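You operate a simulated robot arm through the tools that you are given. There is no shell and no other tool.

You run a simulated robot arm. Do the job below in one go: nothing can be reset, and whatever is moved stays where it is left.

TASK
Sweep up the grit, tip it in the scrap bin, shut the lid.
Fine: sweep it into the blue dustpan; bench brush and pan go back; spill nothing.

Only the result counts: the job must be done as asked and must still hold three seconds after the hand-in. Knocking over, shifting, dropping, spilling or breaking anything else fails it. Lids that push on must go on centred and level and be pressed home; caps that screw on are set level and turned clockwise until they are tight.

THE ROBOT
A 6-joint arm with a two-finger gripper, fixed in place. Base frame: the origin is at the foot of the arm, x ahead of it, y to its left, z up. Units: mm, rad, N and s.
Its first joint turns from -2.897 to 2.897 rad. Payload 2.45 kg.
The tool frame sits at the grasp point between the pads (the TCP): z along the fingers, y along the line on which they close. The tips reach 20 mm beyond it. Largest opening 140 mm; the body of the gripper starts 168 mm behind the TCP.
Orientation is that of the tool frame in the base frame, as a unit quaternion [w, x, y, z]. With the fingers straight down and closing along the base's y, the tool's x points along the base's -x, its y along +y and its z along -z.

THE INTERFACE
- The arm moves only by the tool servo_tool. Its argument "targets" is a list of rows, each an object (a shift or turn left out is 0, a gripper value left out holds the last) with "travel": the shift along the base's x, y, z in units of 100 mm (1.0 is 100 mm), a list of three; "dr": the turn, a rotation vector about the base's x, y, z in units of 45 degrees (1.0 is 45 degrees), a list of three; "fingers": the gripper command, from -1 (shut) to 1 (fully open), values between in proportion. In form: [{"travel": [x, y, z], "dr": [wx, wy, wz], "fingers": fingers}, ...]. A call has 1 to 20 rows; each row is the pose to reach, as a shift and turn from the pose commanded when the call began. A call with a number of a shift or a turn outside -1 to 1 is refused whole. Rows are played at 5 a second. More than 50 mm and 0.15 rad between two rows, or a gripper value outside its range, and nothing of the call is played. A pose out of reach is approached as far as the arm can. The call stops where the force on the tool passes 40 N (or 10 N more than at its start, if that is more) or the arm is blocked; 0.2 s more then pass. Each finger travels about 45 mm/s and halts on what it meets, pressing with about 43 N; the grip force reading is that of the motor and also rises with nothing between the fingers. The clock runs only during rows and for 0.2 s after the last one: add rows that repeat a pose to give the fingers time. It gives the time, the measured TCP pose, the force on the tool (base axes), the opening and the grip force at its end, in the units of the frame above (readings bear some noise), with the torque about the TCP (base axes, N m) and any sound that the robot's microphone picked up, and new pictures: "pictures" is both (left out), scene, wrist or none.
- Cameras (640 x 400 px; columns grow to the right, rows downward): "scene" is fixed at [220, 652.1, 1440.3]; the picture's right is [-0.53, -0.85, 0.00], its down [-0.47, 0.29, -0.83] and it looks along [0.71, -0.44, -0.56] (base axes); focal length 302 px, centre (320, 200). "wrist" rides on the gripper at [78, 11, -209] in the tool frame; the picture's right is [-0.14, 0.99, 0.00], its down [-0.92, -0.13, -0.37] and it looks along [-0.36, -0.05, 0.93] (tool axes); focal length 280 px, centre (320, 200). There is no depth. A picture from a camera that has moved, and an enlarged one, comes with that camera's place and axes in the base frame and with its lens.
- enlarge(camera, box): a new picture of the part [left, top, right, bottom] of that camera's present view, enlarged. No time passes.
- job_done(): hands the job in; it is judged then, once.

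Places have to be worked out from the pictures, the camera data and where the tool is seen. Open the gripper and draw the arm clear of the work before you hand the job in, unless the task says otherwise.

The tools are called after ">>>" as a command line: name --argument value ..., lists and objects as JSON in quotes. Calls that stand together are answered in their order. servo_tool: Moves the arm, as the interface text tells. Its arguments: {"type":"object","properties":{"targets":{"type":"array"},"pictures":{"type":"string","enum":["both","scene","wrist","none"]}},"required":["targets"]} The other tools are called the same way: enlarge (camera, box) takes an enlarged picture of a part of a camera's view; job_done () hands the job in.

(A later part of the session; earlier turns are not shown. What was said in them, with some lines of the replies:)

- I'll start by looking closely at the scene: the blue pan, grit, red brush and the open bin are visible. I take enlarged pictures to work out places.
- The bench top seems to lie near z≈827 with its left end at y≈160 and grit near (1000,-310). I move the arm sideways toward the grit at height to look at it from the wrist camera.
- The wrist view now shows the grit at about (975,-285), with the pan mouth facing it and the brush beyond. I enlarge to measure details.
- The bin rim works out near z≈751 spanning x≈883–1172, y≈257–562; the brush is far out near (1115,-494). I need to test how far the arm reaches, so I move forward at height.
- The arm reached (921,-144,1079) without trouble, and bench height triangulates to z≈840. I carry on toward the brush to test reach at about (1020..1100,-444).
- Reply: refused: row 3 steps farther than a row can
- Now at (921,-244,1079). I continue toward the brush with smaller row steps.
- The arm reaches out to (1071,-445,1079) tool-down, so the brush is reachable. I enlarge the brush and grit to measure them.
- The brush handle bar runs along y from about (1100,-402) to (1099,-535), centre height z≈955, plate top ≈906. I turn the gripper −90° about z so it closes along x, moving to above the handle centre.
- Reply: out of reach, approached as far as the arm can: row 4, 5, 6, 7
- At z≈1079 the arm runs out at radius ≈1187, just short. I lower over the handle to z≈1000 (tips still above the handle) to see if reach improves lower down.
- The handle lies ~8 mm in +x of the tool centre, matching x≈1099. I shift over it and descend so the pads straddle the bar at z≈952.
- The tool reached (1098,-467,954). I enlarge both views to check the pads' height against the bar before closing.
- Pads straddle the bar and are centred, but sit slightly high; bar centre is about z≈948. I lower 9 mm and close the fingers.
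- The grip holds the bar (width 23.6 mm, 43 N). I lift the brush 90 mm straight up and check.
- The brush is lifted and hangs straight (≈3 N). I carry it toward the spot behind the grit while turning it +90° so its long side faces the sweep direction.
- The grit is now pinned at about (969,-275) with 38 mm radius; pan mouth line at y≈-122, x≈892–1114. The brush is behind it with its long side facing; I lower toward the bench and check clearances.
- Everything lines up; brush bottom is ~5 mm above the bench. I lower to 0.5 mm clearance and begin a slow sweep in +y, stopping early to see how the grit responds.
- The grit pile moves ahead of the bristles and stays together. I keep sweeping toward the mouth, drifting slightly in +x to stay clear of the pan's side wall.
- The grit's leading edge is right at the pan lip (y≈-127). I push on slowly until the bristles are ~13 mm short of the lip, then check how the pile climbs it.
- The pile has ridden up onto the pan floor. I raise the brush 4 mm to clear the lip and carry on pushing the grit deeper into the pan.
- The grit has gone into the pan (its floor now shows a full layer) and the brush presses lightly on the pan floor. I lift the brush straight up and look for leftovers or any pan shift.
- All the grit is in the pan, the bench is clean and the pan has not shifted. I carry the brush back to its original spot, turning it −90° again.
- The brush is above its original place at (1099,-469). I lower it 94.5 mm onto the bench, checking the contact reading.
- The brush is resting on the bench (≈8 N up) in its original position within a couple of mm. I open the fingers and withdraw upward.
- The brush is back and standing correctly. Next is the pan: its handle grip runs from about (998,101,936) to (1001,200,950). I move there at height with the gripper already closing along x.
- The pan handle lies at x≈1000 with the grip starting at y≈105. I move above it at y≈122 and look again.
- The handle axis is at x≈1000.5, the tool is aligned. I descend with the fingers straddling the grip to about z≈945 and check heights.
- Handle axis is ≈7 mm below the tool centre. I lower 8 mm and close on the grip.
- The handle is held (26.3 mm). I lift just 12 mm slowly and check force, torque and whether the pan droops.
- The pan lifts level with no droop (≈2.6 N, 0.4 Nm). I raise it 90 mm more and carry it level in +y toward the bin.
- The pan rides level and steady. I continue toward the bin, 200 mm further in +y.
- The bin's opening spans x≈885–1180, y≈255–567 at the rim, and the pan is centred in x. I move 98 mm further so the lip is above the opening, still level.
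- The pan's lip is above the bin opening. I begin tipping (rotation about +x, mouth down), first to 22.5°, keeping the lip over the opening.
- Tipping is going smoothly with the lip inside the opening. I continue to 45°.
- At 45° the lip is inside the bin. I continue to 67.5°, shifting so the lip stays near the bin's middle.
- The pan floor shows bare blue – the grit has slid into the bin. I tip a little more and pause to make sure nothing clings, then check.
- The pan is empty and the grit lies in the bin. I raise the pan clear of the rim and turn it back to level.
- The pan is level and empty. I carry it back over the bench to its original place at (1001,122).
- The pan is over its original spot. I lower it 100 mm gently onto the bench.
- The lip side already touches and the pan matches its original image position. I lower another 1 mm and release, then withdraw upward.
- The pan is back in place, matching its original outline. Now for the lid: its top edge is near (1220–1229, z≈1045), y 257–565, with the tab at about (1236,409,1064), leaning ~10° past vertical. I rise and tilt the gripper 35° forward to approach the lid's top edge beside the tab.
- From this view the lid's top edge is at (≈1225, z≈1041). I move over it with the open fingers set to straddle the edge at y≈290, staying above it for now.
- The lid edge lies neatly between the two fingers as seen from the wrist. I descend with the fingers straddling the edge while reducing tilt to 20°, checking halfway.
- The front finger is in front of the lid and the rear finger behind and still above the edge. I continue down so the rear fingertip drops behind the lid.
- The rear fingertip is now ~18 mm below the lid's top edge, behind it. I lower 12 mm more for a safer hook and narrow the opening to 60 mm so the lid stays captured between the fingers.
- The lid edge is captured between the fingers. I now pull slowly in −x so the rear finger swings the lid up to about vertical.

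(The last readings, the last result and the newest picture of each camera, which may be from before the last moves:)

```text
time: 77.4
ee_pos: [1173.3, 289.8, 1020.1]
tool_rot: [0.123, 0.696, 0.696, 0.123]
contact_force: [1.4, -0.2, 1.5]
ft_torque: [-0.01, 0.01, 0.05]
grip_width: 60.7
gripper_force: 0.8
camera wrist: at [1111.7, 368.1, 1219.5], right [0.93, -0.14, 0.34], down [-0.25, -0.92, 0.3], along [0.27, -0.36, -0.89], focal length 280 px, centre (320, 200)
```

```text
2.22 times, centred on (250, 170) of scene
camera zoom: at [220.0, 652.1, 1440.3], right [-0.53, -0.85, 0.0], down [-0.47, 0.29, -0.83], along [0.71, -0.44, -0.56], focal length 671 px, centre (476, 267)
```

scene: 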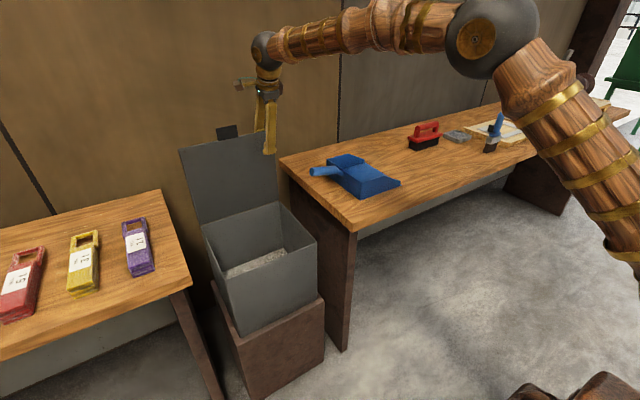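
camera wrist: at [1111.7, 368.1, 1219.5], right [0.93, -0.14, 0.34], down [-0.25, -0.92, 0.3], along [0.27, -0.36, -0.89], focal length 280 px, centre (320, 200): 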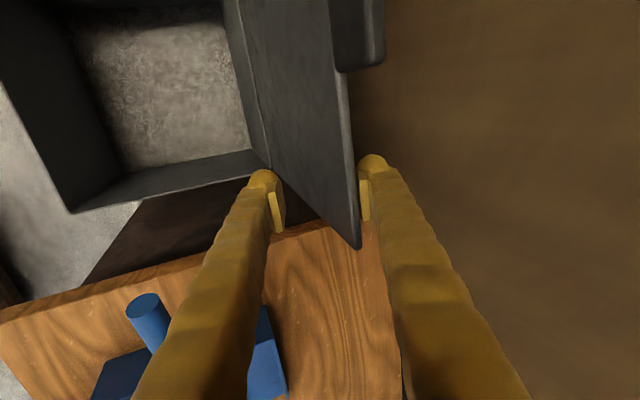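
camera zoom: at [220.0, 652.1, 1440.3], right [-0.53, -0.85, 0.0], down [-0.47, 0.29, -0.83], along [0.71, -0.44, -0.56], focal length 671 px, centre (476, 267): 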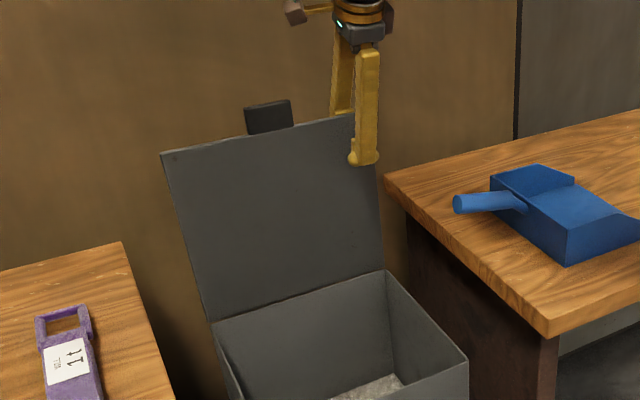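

The rear finger is pushing the lid forward with only ~1–2 N. I continue the pull in −x past vertical, in small steps.

>>> servo_tool --targets '[{"travel": [-0.08, 0, 0]}, {"travel": [-0.16, 0, 0.0]}, {"travel": [-0.24, 0, 0.0]}, {"travel": [-0.32, 0, 0.0]}, {"travel": [-0.4, 0, 0.0]}]' --pictures "both"

>>> enlarge --camera "scene" --box '[160, 80, 340, 260]'

```text
time: 78.6
ee_pos: [1133.8, 289.3, 1017.5]
tool_rot: [0.123, 0.696, 0.696, 0.123]
contact_force: [0.8, -0.2, 0.9]
ft_torque: [0.01, 0.03, -0.02]
grip_width: 60.4
gripper_force: 0.1
camera wrist: at [1072.3, 366.8, 1217.9], right [0.93, -0.14, 0.34], down [-0.25, -0.92, 0.3], along [0.27, -0.37, -0.89], focal length 280 px, centre (320, 200)
```

scene: 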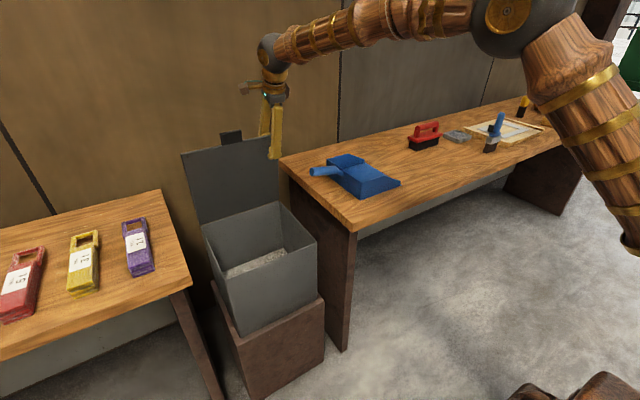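
wrist: 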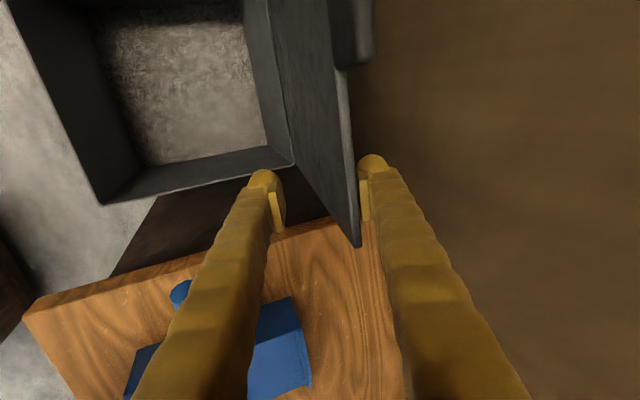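

```text
2.22 times, centred on (250, 170) of scene
camera zoom: at [220.0, 652.1, 1440.3], right [-0.53, -0.85, 0.0], down [-0.47, 0.29, -0.83], along [0.71, -0.44, -0.56], focal length 671 px, centre (476, 267)
```

zoom: 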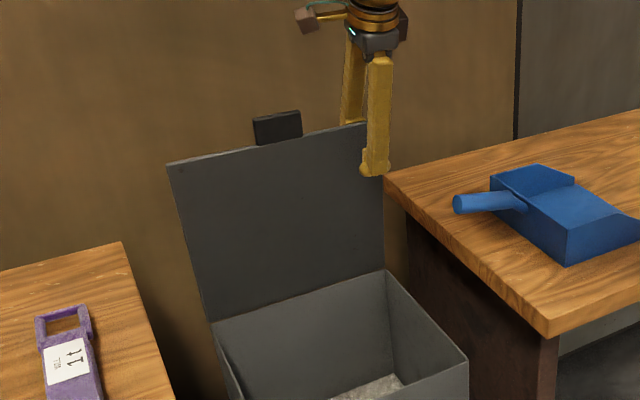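

The lid is about vertical and still against the rear finger. I keep going in small steps past vertical, following the arc slightly down.

>>> servo_tool --targets '[{"travel": [-0.08, 0, -0.005]}, {"travel": [-0.16, 0, -0.01]}, {"travel": [-0.24, 0, -0.03]}, {"travel": [-0.32, 0, -0.05]}, {"travel": [-0.32, 0, -0.05]}]' --pictures "both"

>>> enlarge --camera "scene" --box '[160, 80, 340, 260]'

```text
time: 79.8
ee_pos: [1101.6, 289.4, 1013.2]
tool_rot: [0.123, 0.697, 0.695, 0.123]
contact_force: [0.4, 0.5, 0.7]
ft_torque: [-0.02, 0.03, 0.0]
grip_width: 60.5
gripper_force: 0.9
camera wrist: at [1040.3, 367.8, 1213.7], right [0.93, -0.14, 0.34], down [-0.25, -0.92, 0.3], along [0.27, -0.36, -0.89], focal length 280 px, centre (320, 200)
```

scene: 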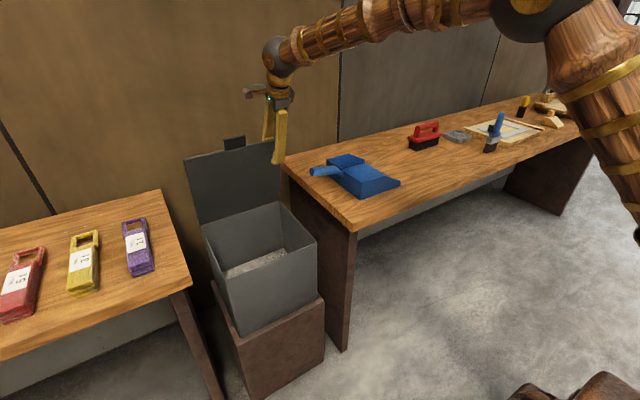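
wrist: 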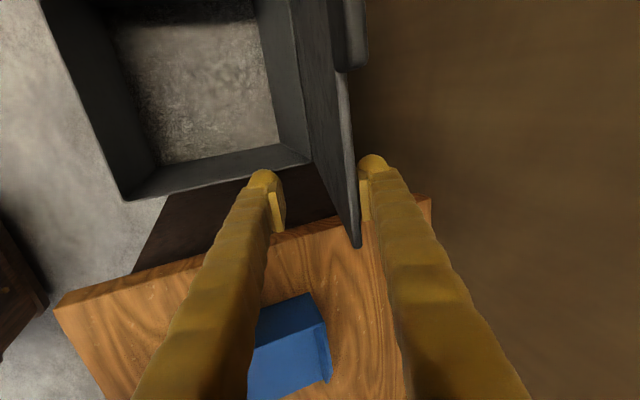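

```text
2.22 times, centred on (250, 170) of scene
camera zoom: at [220.0, 652.1, 1440.3], right [-0.53, -0.85, 0.0], down [-0.47, 0.29, -0.83], along [0.71, -0.44, -0.56], focal length 671 px, centre (476, 267)
```

zoom: 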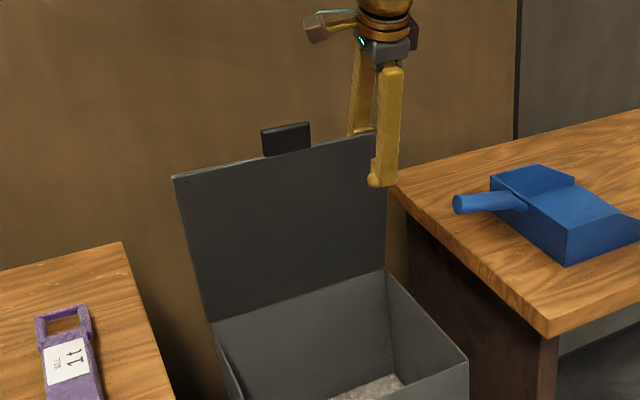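

The lid follows the finger and doesn't fall freely (the hinge has friction). I keep guiding it along its arc with the lid captured between the fingers, down to about 60° open.

>>> servo_tool --targets '[{"travel": [-0.14, 0, -0.04], "dr": [0, -0.037, 0]}, {"travel": [-0.28, 0, -0.09], "dr": [0, -0.074, 0]}, {"travel": [-0.42, 0, -0.139], "dr": [0, -0.111, 0]}, {"travel": [-0.56, 0, -0.215], "dr": [0, -0.17, 0]}, {"travel": [-0.7, 0, -0.295], "dr": [0, -0.23, 0]}, {"travel": [-0.844, 0, -0.377], "dr": [0, -0.289, 0]}, {"travel": [-0.844, 0, -0.377], "dr": [0, -0.289, 0]}]' --pictures "both"

>>> enlarge --camera "scene" --box '[160, 80, 340, 260]'

```text
time: 81.4
ee_pos: [1016.1, 291.6, 975.6]
tool_rot: [0.201, 0.678, 0.678, 0.201]
contact_force: [-0.1, -0.1, 0.5]
ft_torque: [0.0, 0.0, 0.01]
grip_width: 60.3
gripper_force: 0.1
camera wrist: at [911.6, 368.5, 1157.2], right [0.83, -0.14, 0.54], down [-0.31, -0.92, 0.24], along [0.46, -0.37, -0.81], focal length 280 px, centre (320, 200)
```

scene: 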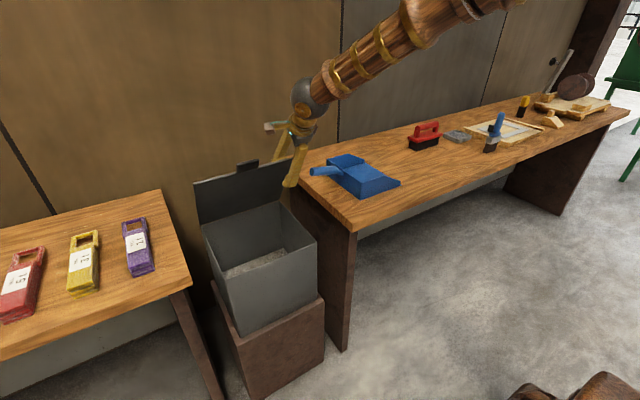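
wrist: 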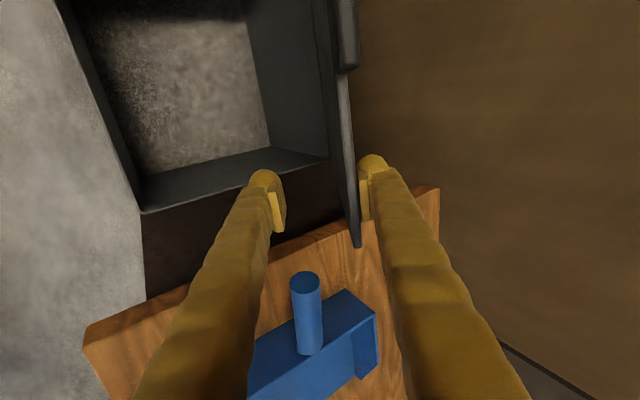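

```text
2.22 times, centred on (250, 170) of scene
camera zoom: at [220.0, 652.1, 1440.3], right [-0.53, -0.85, 0.0], down [-0.47, 0.29, -0.83], along [0.71, -0.44, -0.56], focal length 671 px, centre (476, 267)
```

zoom: 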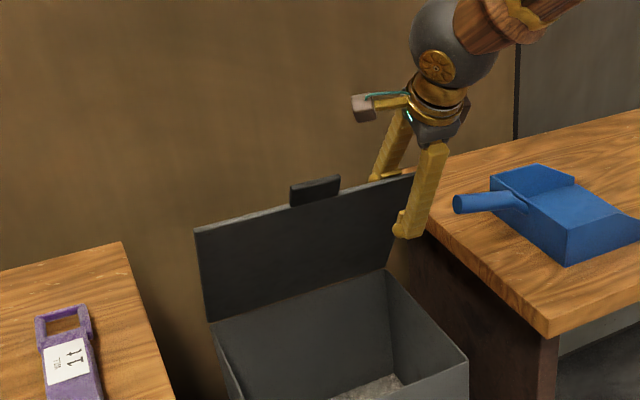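

The lid is at about 60° and following. I continue along the arc down to roughly 33°.

>>> servo_tool --targets '[{"travel": [-0.13, 0, -0.1], "dr": [0, -0.05, 0]}, {"travel": [-0.26, 0, -0.205], "dr": [0, -0.105, 0]}, {"travel": [-0.38, 0, -0.308], "dr": [0, -0.156, 0]}, {"travel": [-0.5, 0, -0.43], "dr": [0, -0.195, 0]}, {"travel": [-0.61, 0, -0.55], "dr": [0, -0.23, 0]}, {"travel": [-0.717, 0, -0.676], "dr": [0, -0.267, 0]}, {"travel": [-0.815, 0, -0.82], "dr": [0, -0.29, 0]}, {"travel": [-0.91, 0, -0.97], "dr": [0, -0.311, 0]}, {"travel": [-0.91, 0, -0.97], "dr": [0, -0.311, 0]}]' --pictures "both"

>>> enlarge --camera "scene" --box '[160, 80, 340, 260]'

```text
time: 83.4
ee_pos: [945.2, 313.8, 916.6]
tool_rot: [0.205, 0.65, 0.686, 0.254]
contact_force: [0.5, -0.6, -0.5]
ft_torque: [-0.01, -0.02, -0.01]
grip_width: 60.0
gripper_force: 0.2
out of reach, approached as far as the arm can: row 4, 5, 6, 7, 8, 9
camera wrist: at [819.7, 374.2, 1091.5], right [0.79, -0.11, 0.6], down [-0.26, -0.95, 0.17], along [0.55, -0.29, -0.78], focal length 280 px, centre (320, 200)
```

scene: 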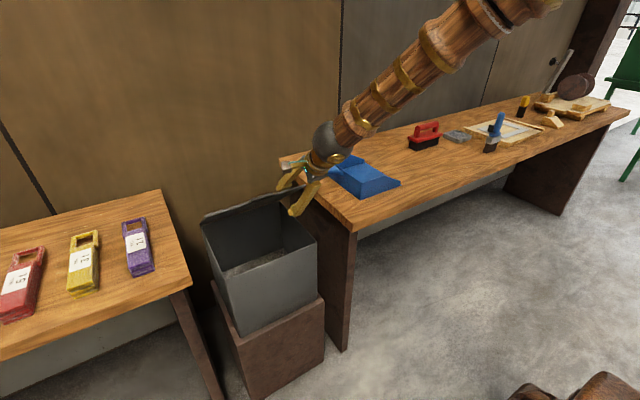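
wrist: 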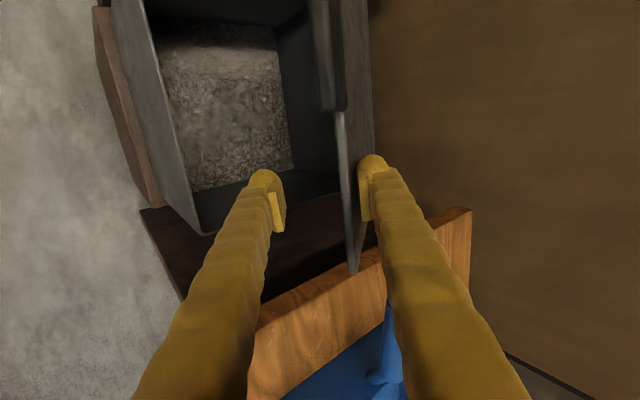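

```text
2.22 times, centred on (250, 170) of scene
camera zoom: at [220.0, 652.1, 1440.3], right [-0.53, -0.85, 0.0], down [-0.47, 0.29, -0.83], along [0.71, -0.44, -0.56], focal length 671 px, centre (476, 267)
```

zoom: 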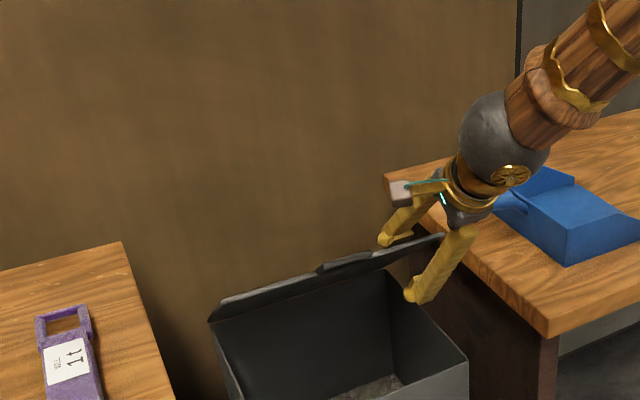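

The arm reached a wrist limit, but the lid is now at about 40° and still between the fingers. I back the gripper out along its own axis to free the lid, and see whether the lid stays.

>>> servo_tool --targets '[{"travel": [-0.12, -0.01, 0.15]}, {"travel": [-0.24, -0.03, 0.3]}, {"travel": [-0.36, -0.05, 0.45]}, {"travel": [-0.48, -0.06, 0.6]}, {"travel": [-0.6, -0.07, 0.75]}]' --pictures "both"

>>> enlarge --camera "scene" --box '[160, 80, 340, 260]'

```text
time: 84.6
ee_pos: [878.0, 303.5, 978.5]
tool_rot: [0.212, 0.647, 0.684, 0.26]
contact_force: [-0.1, 0.5, 0.6]
ft_torque: [-0.03, 0.01, -0.02]
grip_width: 59.8
gripper_force: 0.0
out of reach, approached as far as the arm can: row 1, 2, 3, 4, 5
camera wrist: at [750.5, 364.9, 1150.8], right [0.78, -0.11, 0.62], down [-0.27, -0.95, 0.16], along [0.57, -0.29, -0.77], focal length 280 px, centre (320, 200)
```

scene: 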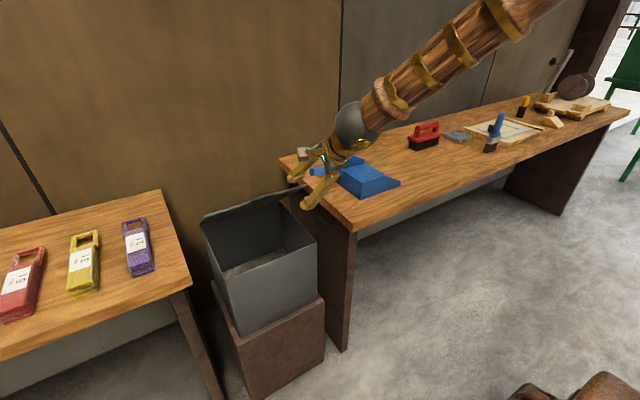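
wrist: 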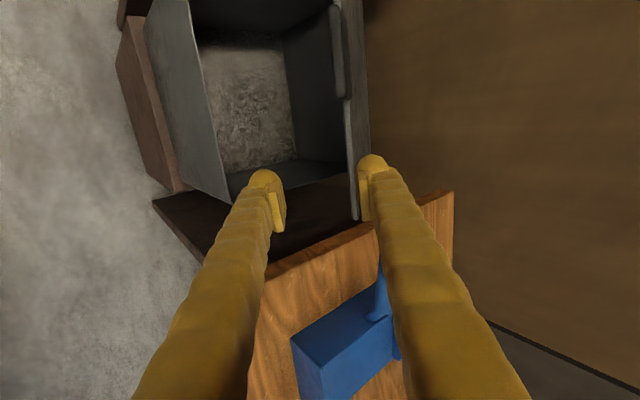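

```text
2.22 times, centred on (250, 170) of scene
camera zoom: at [220.0, 652.1, 1440.3], right [-0.53, -0.85, 0.0], down [-0.47, 0.29, -0.83], along [0.71, -0.44, -0.56], focal length 671 px, centre (476, 267)
```

zoom: 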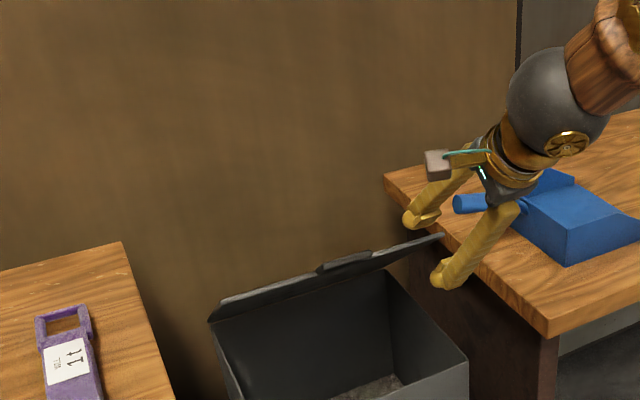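

The lid holds at about 40° by itself. I raise the gripper, turn it back to pointing straight down and close the fingers for pushing the lid down from above.

>>> servo_tool --targets '[{"travel": [0, 0, 0.15], "dr": [-0.015, 0.15, -0.011], "fingers": -1}, {"travel": [0, 0, 0.3], "dr": [-0.03, 0.3, -0.023], "fingers": -1}, {"travel": [0, 0, 0.45], "dr": [-0.045, 0.45, -0.035], "fingers": -1}, {"travel": [0, 0, 0.55], "dr": [-0.06, 0.6, -0.047], "fingers": -1}, {"travel": [0, 0, 0.6], "dr": [-0.075, 0.75, -0.058], "fingers": -1}, {"travel": [0, 0, 0.6], "dr": [-0.088, 0.871, -0.068], "fingers": -1}, {"travel": [0, 0, 0.6], "dr": [-0.088, 0.871, -0.068], "fingers": -1}]' --pictures "both"

```text
time: 86.2
ee_pos: [865.6, 283.9, 1012.8]
tool_rot: [0.076, 0.712, 0.698, 0.018]
contact_force: [-0.4, -0.7, -0.5]
ft_torque: [-0.01, -0.01, -0.05]
grip_width: 0.0
gripper_force: 29.2
out of reach, approached as far as the arm can: row 1
camera wrist: at [850.9, 378.2, 1215.0], right [0.98, -0.15, 0.15], down [-0.2, -0.88, 0.42], along [0.06, -0.44, -0.9], focal length 280 px, centre (320, 200)
```

scene: 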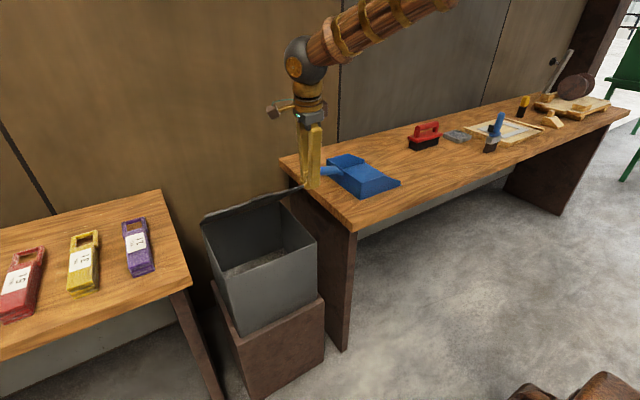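
wrist: 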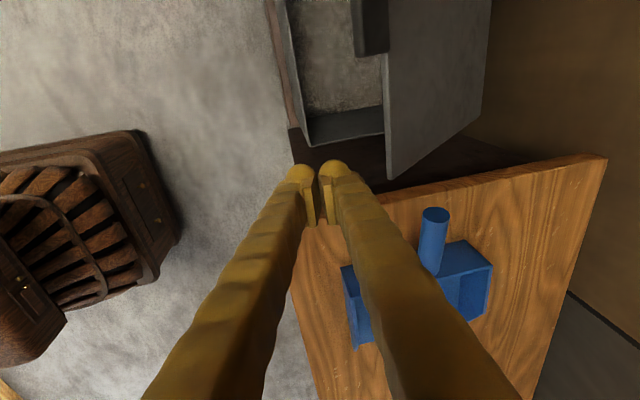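

The fingers are closed and nearly vertical; the lid's front edge is at about (944, z≈948). I move above the lid at (≈975, 345) and finish levelling the tool.

>>> servo_tool --targets '[{"travel": [0.2, 0.12, 0], "dr": [0.03, 0.05, 0.008]}, {"travel": [0.45, 0.27, 0], "dr": [0.06, 0.1, 0.016]}, {"travel": [0.75, 0.45, 0], "dr": [0.09, 0.15, 0.022]}, {"travel": [1.0, 0.6, 0], "dr": [0.104, 0.169, 0.025]}, {"travel": [1.0, 0.6, 0], "dr": [0.104, 0.169, 0.025]}]' --pictures "both"

>>> enlarge --camera "scene" --box '[160, 80, 340, 260]'

```text
time: 87.4
ee_pos: [964.7, 342.8, 1012.9]
tool_rot: [0.003, 0.708, 0.706, 0.001]
contact_force: [-0.7, -0.4, -0.5]
ft_torque: [0.01, 0.0, 0.01]
grip_width: 0.0
gripper_force: 29.7
camera wrist: at [975.5, 420.4, 1222.3], right [0.99, -0.14, 0.0], down [-0.13, -0.92, 0.37], along [-0.05, -0.37, -0.93], focal length 280 px, centre (320, 200)
```

scene: 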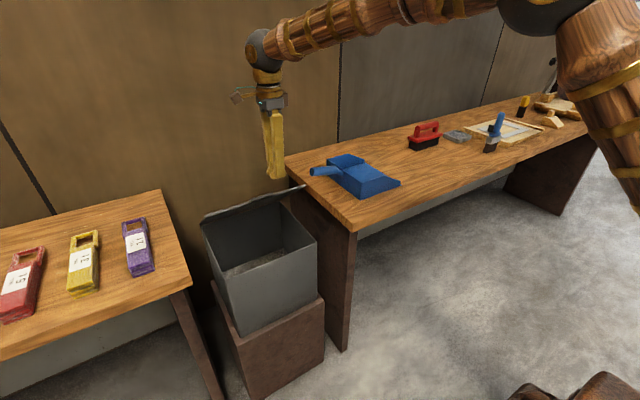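
wrist: 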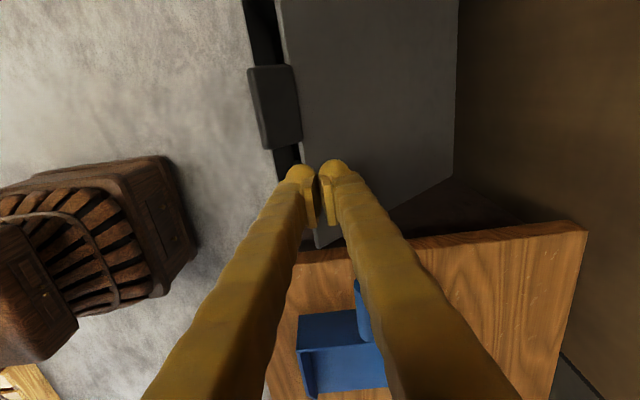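

```text
2.22 times, centred on (250, 170) of scene
camera zoom: at [220.0, 652.1, 1440.3], right [-0.53, -0.85, 0.0], down [-0.47, 0.29, -0.83], along [0.71, -0.44, -0.56], focal length 671 px, centre (476, 267)
```

zoom: 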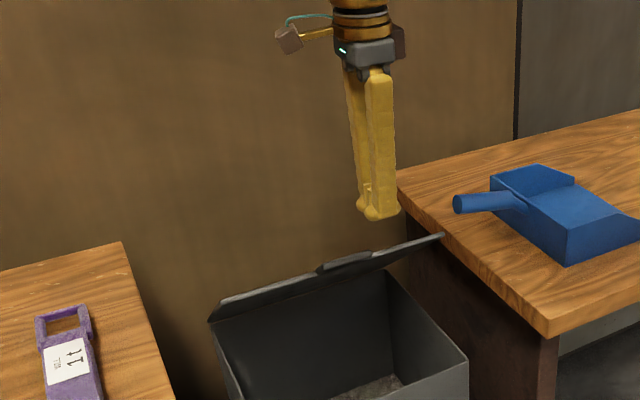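

The closed fingertips are just above the lid's front part. I shift 15 mm inward and push down gently, following the lid as it closes.

>>> servo_tool --targets '[{"travel": [0.15, 0, 0]}, {"travel": [0.15, 0, -0.2]}, {"travel": [0.15, 0, -0.4]}, {"travel": [0.15, 0, -0.6]}, {"travel": [0.15, 0, -0.75]}, {"travel": [0.15, 0, -0.9]}, {"travel": [0.15, 0, -1.0]}]' --pictures "both"

>>> enlarge --camera "scene" --box '[160, 80, 340, 260]'

```text
time: 89.0
ee_pos: [980.8, 345.1, 912.1]
tool_rot: [0.001, 0.707, 0.707, 0.0]
contact_force: [-0.2, -0.8, 1.5]
ft_torque: [0.0, -0.03, 0.0]
grip_width: 0.0
gripper_force: 29.5
camera wrist: at [991.3, 421.9, 1123.2], right [0.99, -0.14, 0.0], down [-0.13, -0.92, 0.37], along [-0.05, -0.37, -0.93], focal length 280 px, centre (320, 200)
```

scene: 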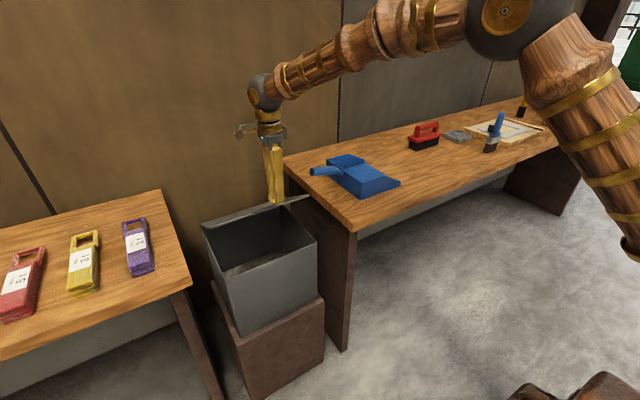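
wrist: 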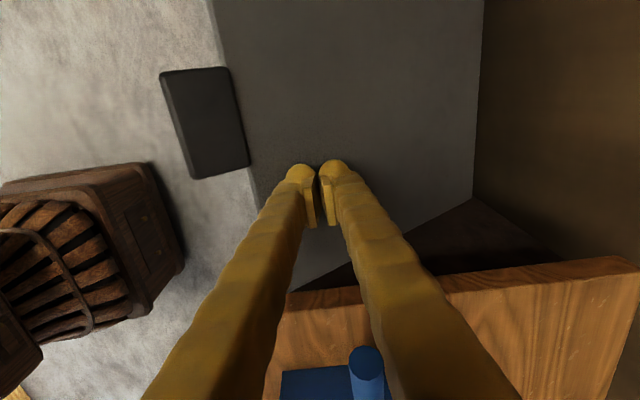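

```text
2.22 times, centred on (250, 170) of scene
camera zoom: at [220.0, 652.1, 1440.3], right [-0.53, -0.85, 0.0], down [-0.47, 0.29, -0.83], along [0.71, -0.44, -0.56], focal length 671 px, centre (476, 267)
```

zoom: 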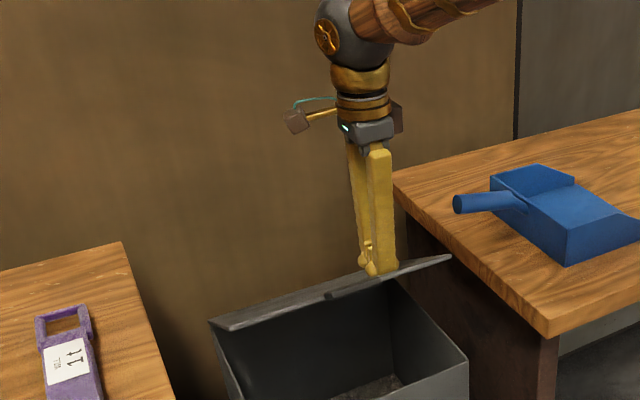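

The lid is moving down under ~2 N. I keep pushing down another 100 mm.

>>> servo_tool --targets '[{"travel": [0, 0, -0.17]}, {"travel": [0, 0, -0.34]}, {"travel": [0, 0, -0.51]}, {"travel": [0, 0, -0.68]}, {"travel": [0, 0, -0.85]}, {"travel": [0, 0, -1.0]}]' --pictures "both"

>>> enlarge --camera "scene" --box '[160, 80, 340, 260]'

```text
time: 90.4
ee_pos: [983.5, 343.8, 812.0]
tool_rot: [0.001, 0.707, 0.707, 0.001]
contact_force: [0.0, 0.9, -0.7]
ft_torque: [-0.01, 0.03, 0.0]
grip_width: 0.0
gripper_force: 29.2
camera wrist: at [992.8, 421.4, 1022.3], right [0.99, -0.14, 0.0], down [-0.13, -0.92, 0.37], along [-0.05, -0.37, -0.93], focal length 280 px, centre (320, 200)
```

scene: 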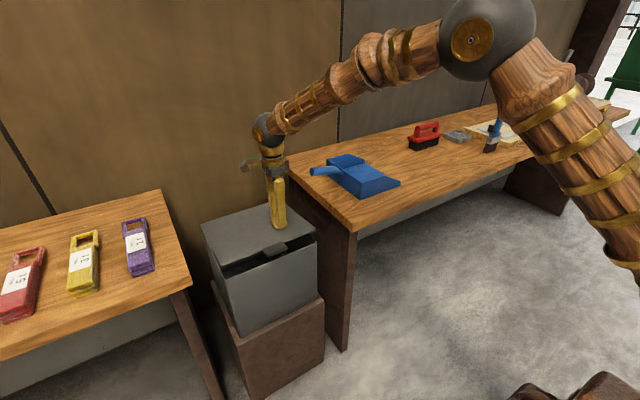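
wrist: 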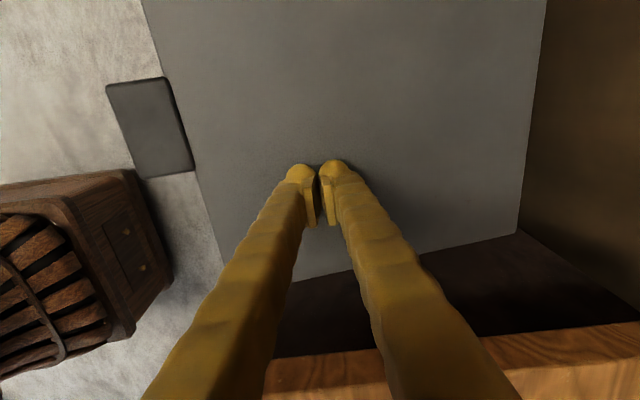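

```text
2.22 times, centred on (250, 170) of scene
camera zoom: at [220.0, 652.1, 1440.3], right [-0.53, -0.85, 0.0], down [-0.47, 0.29, -0.83], along [0.71, -0.44, -0.56], focal length 671 px, centre (476, 267)
```

zoom: 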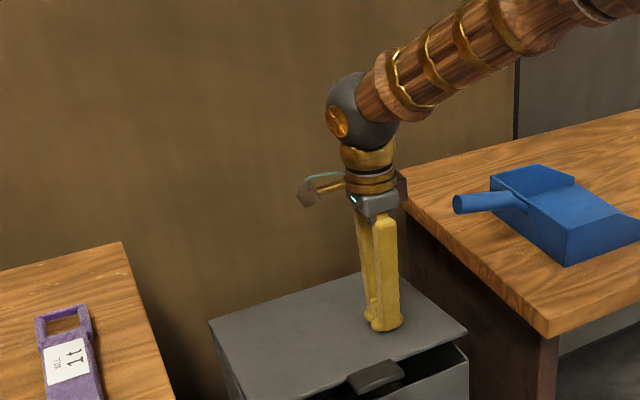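

The lid is nearly shut (≈10° left). I continue downward in smaller steps until it seats.

>>> servo_tool --targets '[{"travel": [0, 0, -0.08]}, {"travel": [0, 0, -0.16]}, {"travel": [0, 0, -0.22]}, {"travel": [0, 0, -0.28]}, {"travel": [0, 0, -0.31]}, {"travel": [0, 0, -0.31]}]' --pictures "both"

>>> enlarge --camera "scene" --box '[180, 180, 330, 330]'

```text
time: 91.8
ee_pos: [981.6, 342.7, 783.1]
tool_rot: [0.002, 0.708, 0.706, 0.0]
contact_force: [-0.3, -0.1, 0.4]
ft_torque: [-0.02, 0.0, 0.01]
grip_width: 0.0
gripper_force: 28.9
camera wrist: at [992.1, 421.1, 991.5], right [0.99, -0.14, 0.0], down [-0.13, -0.92, 0.37], along [-0.05, -0.37, -0.93], focal length 280 px, centre (320, 200)
```

scene: 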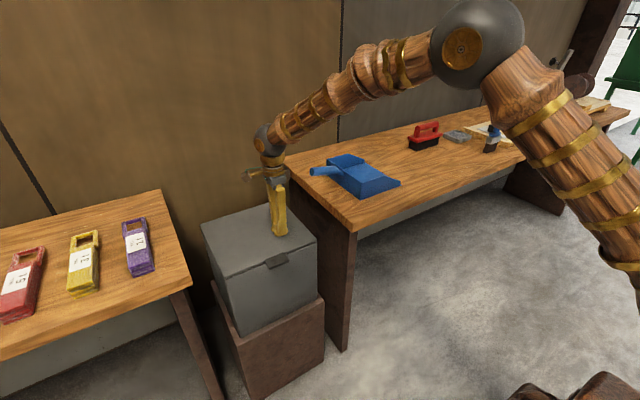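
wrist: 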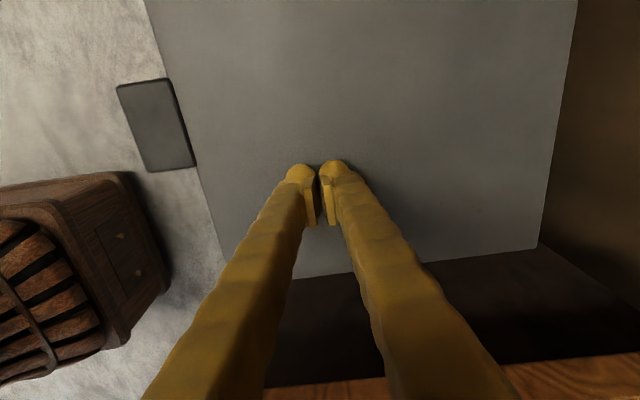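

```text
2.67 times, centred on (255, 255) of scene
camera zoom: at [220.0, 652.1, 1440.3], right [-0.53, -0.85, 0.0], down [-0.47, 0.29, -0.83], along [0.71, -0.44, -0.56], focal length 806 px, centre (493, 53)
```

zoom: 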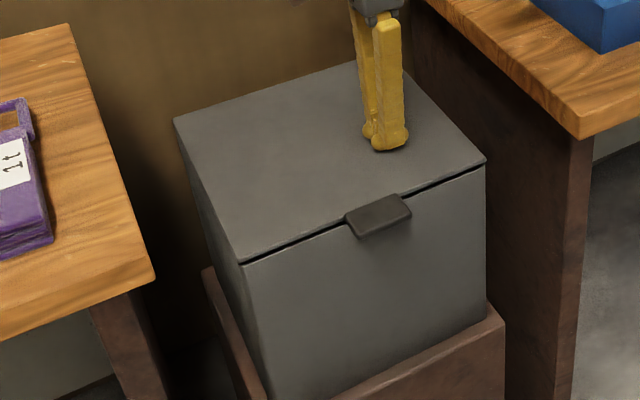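

Only a slim gap remains at the front. I press on in 2–3 mm steps until the lid seats and the force rises.

>>> servo_tool --targets '[{"travel": [0, 0, -0.03]}, {"travel": [0, 0, -0.06]}, {"travel": [0, 0, -0.08]}, {"travel": [0, 0, -0.08]}]' --pictures "scene"

>>> enlarge --camera "scene" --box '[180, 180, 330, 330]'

```text
time: 92.6
ee_pos: [981.2, 342.6, 778.3]
tool_rot: [0.002, 0.707, 0.707, 0.003]
contact_force: [-6.0, -0.3, 13.5]
ft_torque: [0.02, 0.17, -0.01]
grip_width: 6.0
gripper_force: 28.7
stopped in row 4: the force on the tool passed its limit at 43 N (the readings are from after the stop); the commanded pose is now the measured one
```

scene: 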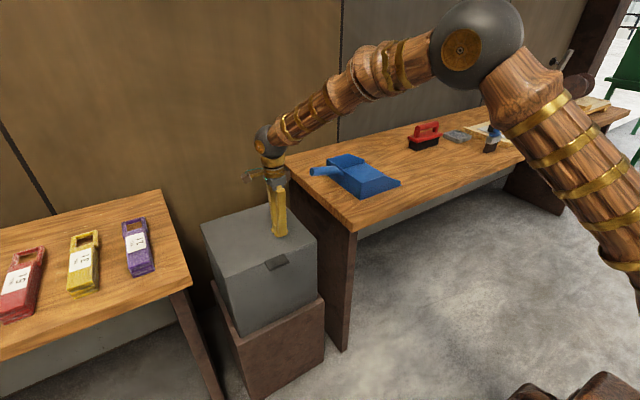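

```text
2.67 times, centred on (255, 255) of scene
camera zoom: at [220.0, 652.1, 1440.3], right [-0.53, -0.85, 0.0], down [-0.47, 0.29, -0.83], along [0.71, -0.44, -0.56], focal length 806 px, centre (493, 53)
```

zoom: 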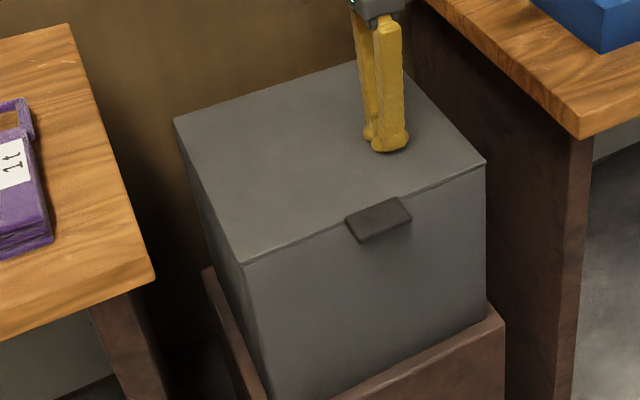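

The lid is fully seated—the gap is gone and the force rose sharply. I lift the fingers straight off and check that the lid stays shut.

>>> servo_tool --targets '[{"travel": [0, 0, 0.1]}, {"travel": [0, 0, 0.4]}, {"travel": [0, 0, 0.7]}, {"travel": [0, 0, 1.0]}]' --pictures "none"

>>> servo_tool --targets '[{"travel": [-0.2, -0.1, 0.3]}, {"travel": [-0.4, -0.2, 0.6]}, {"travel": [-0.7, -0.3, 0.9]}, {"travel": [-1.0, -0.4, 1.0]}]' --pictures "none"

>>> servo_tool --targets '[{"travel": [-0.2, -0.1, 0.3], "fingers": 1}, {"travel": [-0.4, -0.2, 0.6], "fingers": 1}, {"travel": [-0.7, -0.3, 0.9], "fingers": 1}, {"travel": [-1.0, -0.4, 1.0], "fingers": 1}, {"travel": [-1.0, -0.4, 1.0], "fingers": 1}, {"travel": [-1.0, -0.4, 1.0], "fingers": 1}, {"travel": [-1.0, -0.4, 1.0], "fingers": 1}, {"travel": [-1.0, -0.4, 1.0], "fingers": 1}]' --pictures "both"

>>> enlarge --camera "scene" --box '[180, 180, 330, 330]'

>>> enlarge --camera "scene" --box '[280, 100, 480, 225]'

```text
time: 93.6
ee_pos: [982.2, 342.7, 877.4]
tool_rot: [0.002, 0.708, 0.707, 0.0]
contact_force: [-0.3, -0.8, -1.0]
ft_torque: [-0.01, -0.01, -0.01]
grip_width: 0.2
gripper_force: 28.9
```

```text
time: 94.6
ee_pos: [882.3, 302.3, 977.3]
tool_rot: [0.002, 0.708, 0.706, 0.0]
contact_force: [0.2, -0.7, -1.2]
ft_torque: [0.01, 0.03, 0.02]
grip_width: 0.0
gripper_force: 29.2
```

```text
time: 96.4
ee_pos: [783.2, 262.0, 1078.4]
tool_rot: [0.002, 0.708, 0.707, 0.002]
contact_force: [0.4, -0.3, 0.9]
ft_torque: [-0.02, 0.0, 0.03]
grip_width: 139.7
gripper_force: 0.1
camera wrist: at [793.3, 339.7, 1288.5], right [0.99, -0.14, 0.01], down [-0.13, -0.92, 0.37], along [-0.05, -0.37, -0.93], focal length 280 px, centre (320, 200)
```

scene: 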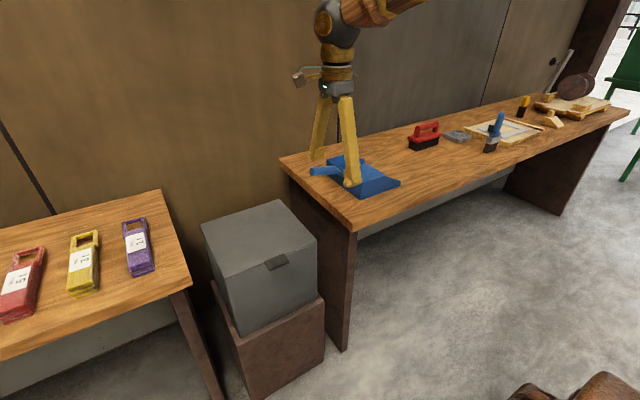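
wrist: 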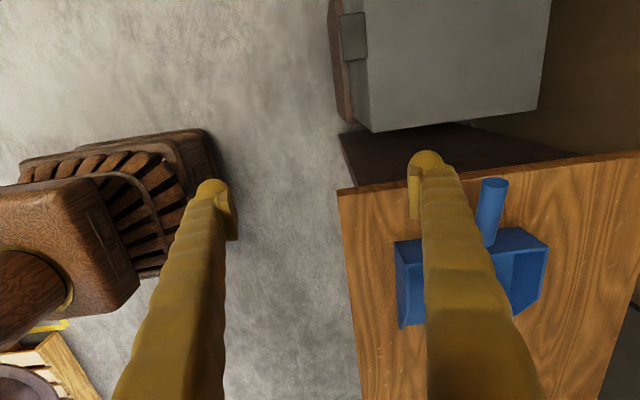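

```text
2.67 times, centred on (255, 255) of scene
camera zoom: at [220.0, 652.1, 1440.3], right [-0.53, -0.85, 0.0], down [-0.47, 0.29, -0.83], along [0.71, -0.44, -0.56], focal length 806 px, centre (493, 53)
```

zoom: 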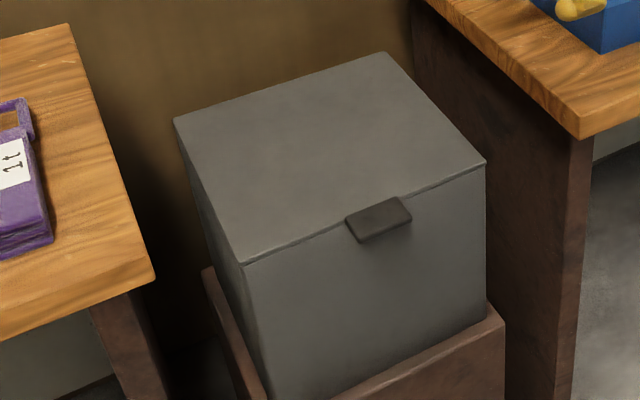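

```text
3.20 times, centred on (380, 162) of scene
camera zoom: at [220.0, 652.1, 1440.3], right [-0.53, -0.85, 0.0], down [-0.47, 0.29, -0.83], along [0.71, -0.44, -0.56], focal length 967 px, centre (128, 320)
```

zoom: 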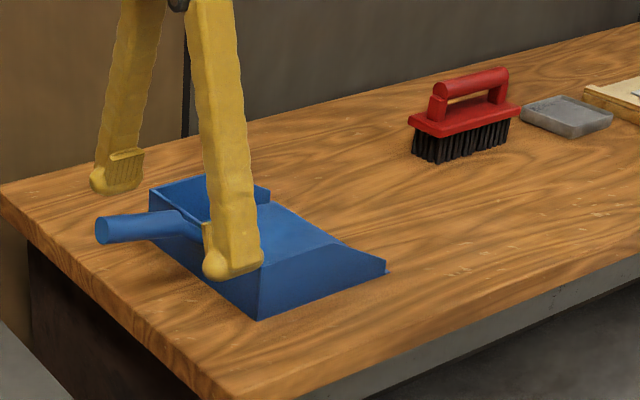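

The lid stays shut, pan and brush sit where they began, and the bench is clean. I draw the arm a bit further up and back, and take a last look before handing in.

>>> servo_tool --targets '[{"travel": [-0.25, 0, 0.25]}, {"travel": [-0.5, 0, 0.5]}, {"travel": [-0.75, 0, 0.75]}, {"travel": [-1.0, 0, 1.0]}, {"travel": [-1.0, 0, 1.0]}]' --pictures "both"

>>> enlarge --camera "scene" --box '[280, 100, 480, 225]'

>>> enlarge --camera "scene" --box '[180, 180, 400, 390]'

```text
time: 97.6
ee_pos: [681.9, 264.7, 1179.9]
tool_rot: [0.001, 0.707, 0.707, 0.002]
contact_force: [-0.8, 0.5, 0.7]
ft_torque: [0.01, -0.02, -0.02]
grip_width: 140.0
gripper_force: 0.1
camera wrist: at [691.2, 342.4, 1388.7], right [0.99, -0.14, 0.0], down [-0.13, -0.92, 0.37], along [-0.05, -0.37, -0.93], focal length 280 px, centre (320, 200)
```

scene: 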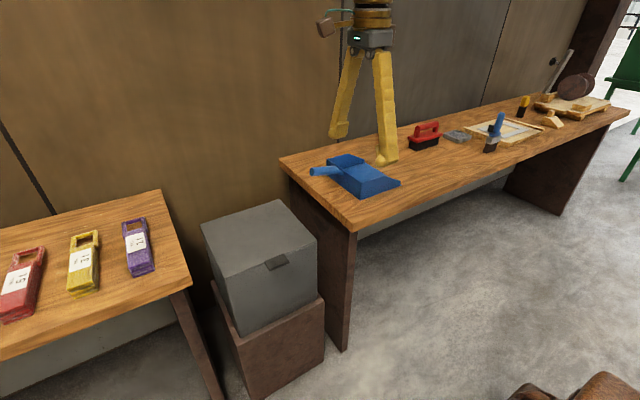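
wrist: 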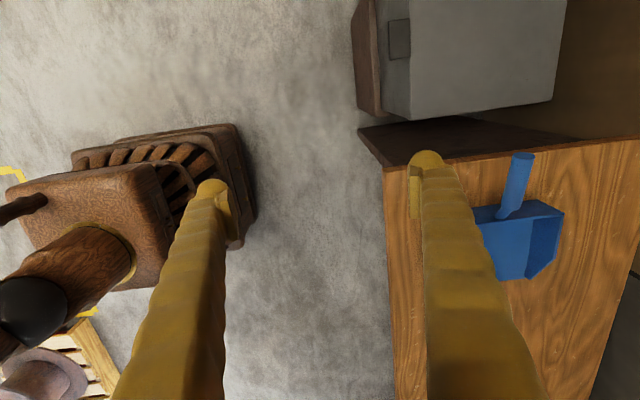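

```text
3.20 times, centred on (380, 162) of scene
camera zoom: at [220.0, 652.1, 1440.3], right [-0.53, -0.85, 0.0], down [-0.47, 0.29, -0.83], along [0.71, -0.44, -0.56], focal length 967 px, centre (128, 320)
```

zoom: 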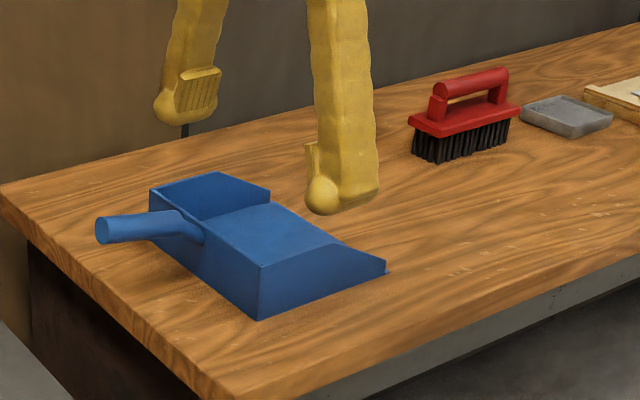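

```text
1.90 times, centred on (290, 285) of scene
camera zoom: at [220.0, 652.1, 1440.3], right [-0.53, -0.85, 0.0], down [-0.47, 0.29, -0.83], along [0.71, -0.44, -0.56], focal length 575 px, centre (377, 38)
```

zoom: 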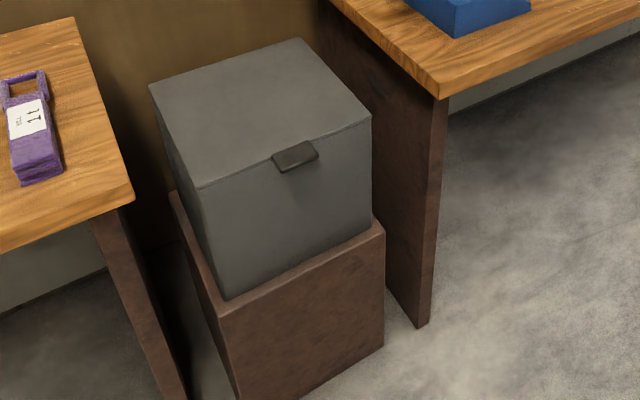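

The final pictures show the lid shut, and the pan (empty) and brush back on their original spots. No grit is visible on the bench or floor. The gripper is open and the arm is clear of the work, so I hand the job in.

>>> job_done

```text
The job is handed in.
```

I swept the grit into the blue dustpan, tipped it into the scrap bin and shut the lid. The last pictures show no grit on the bench or floor.

- **Brush and pan:** both are back in their original places. The brush sits within about 2 mm of where it started, and the pan matches its original outline. The pan is empty.
- **Lid:** I pressed it down until the gap at the front closed. It stayed shut after I lifted the fingers off.
- **Force limit:** that final press briefly reached 43 N, which triggered the automatic stop. The bin did not visibly move.
- **Arm:** the gripper is open and clear of the work. I handed the job in after the final check.
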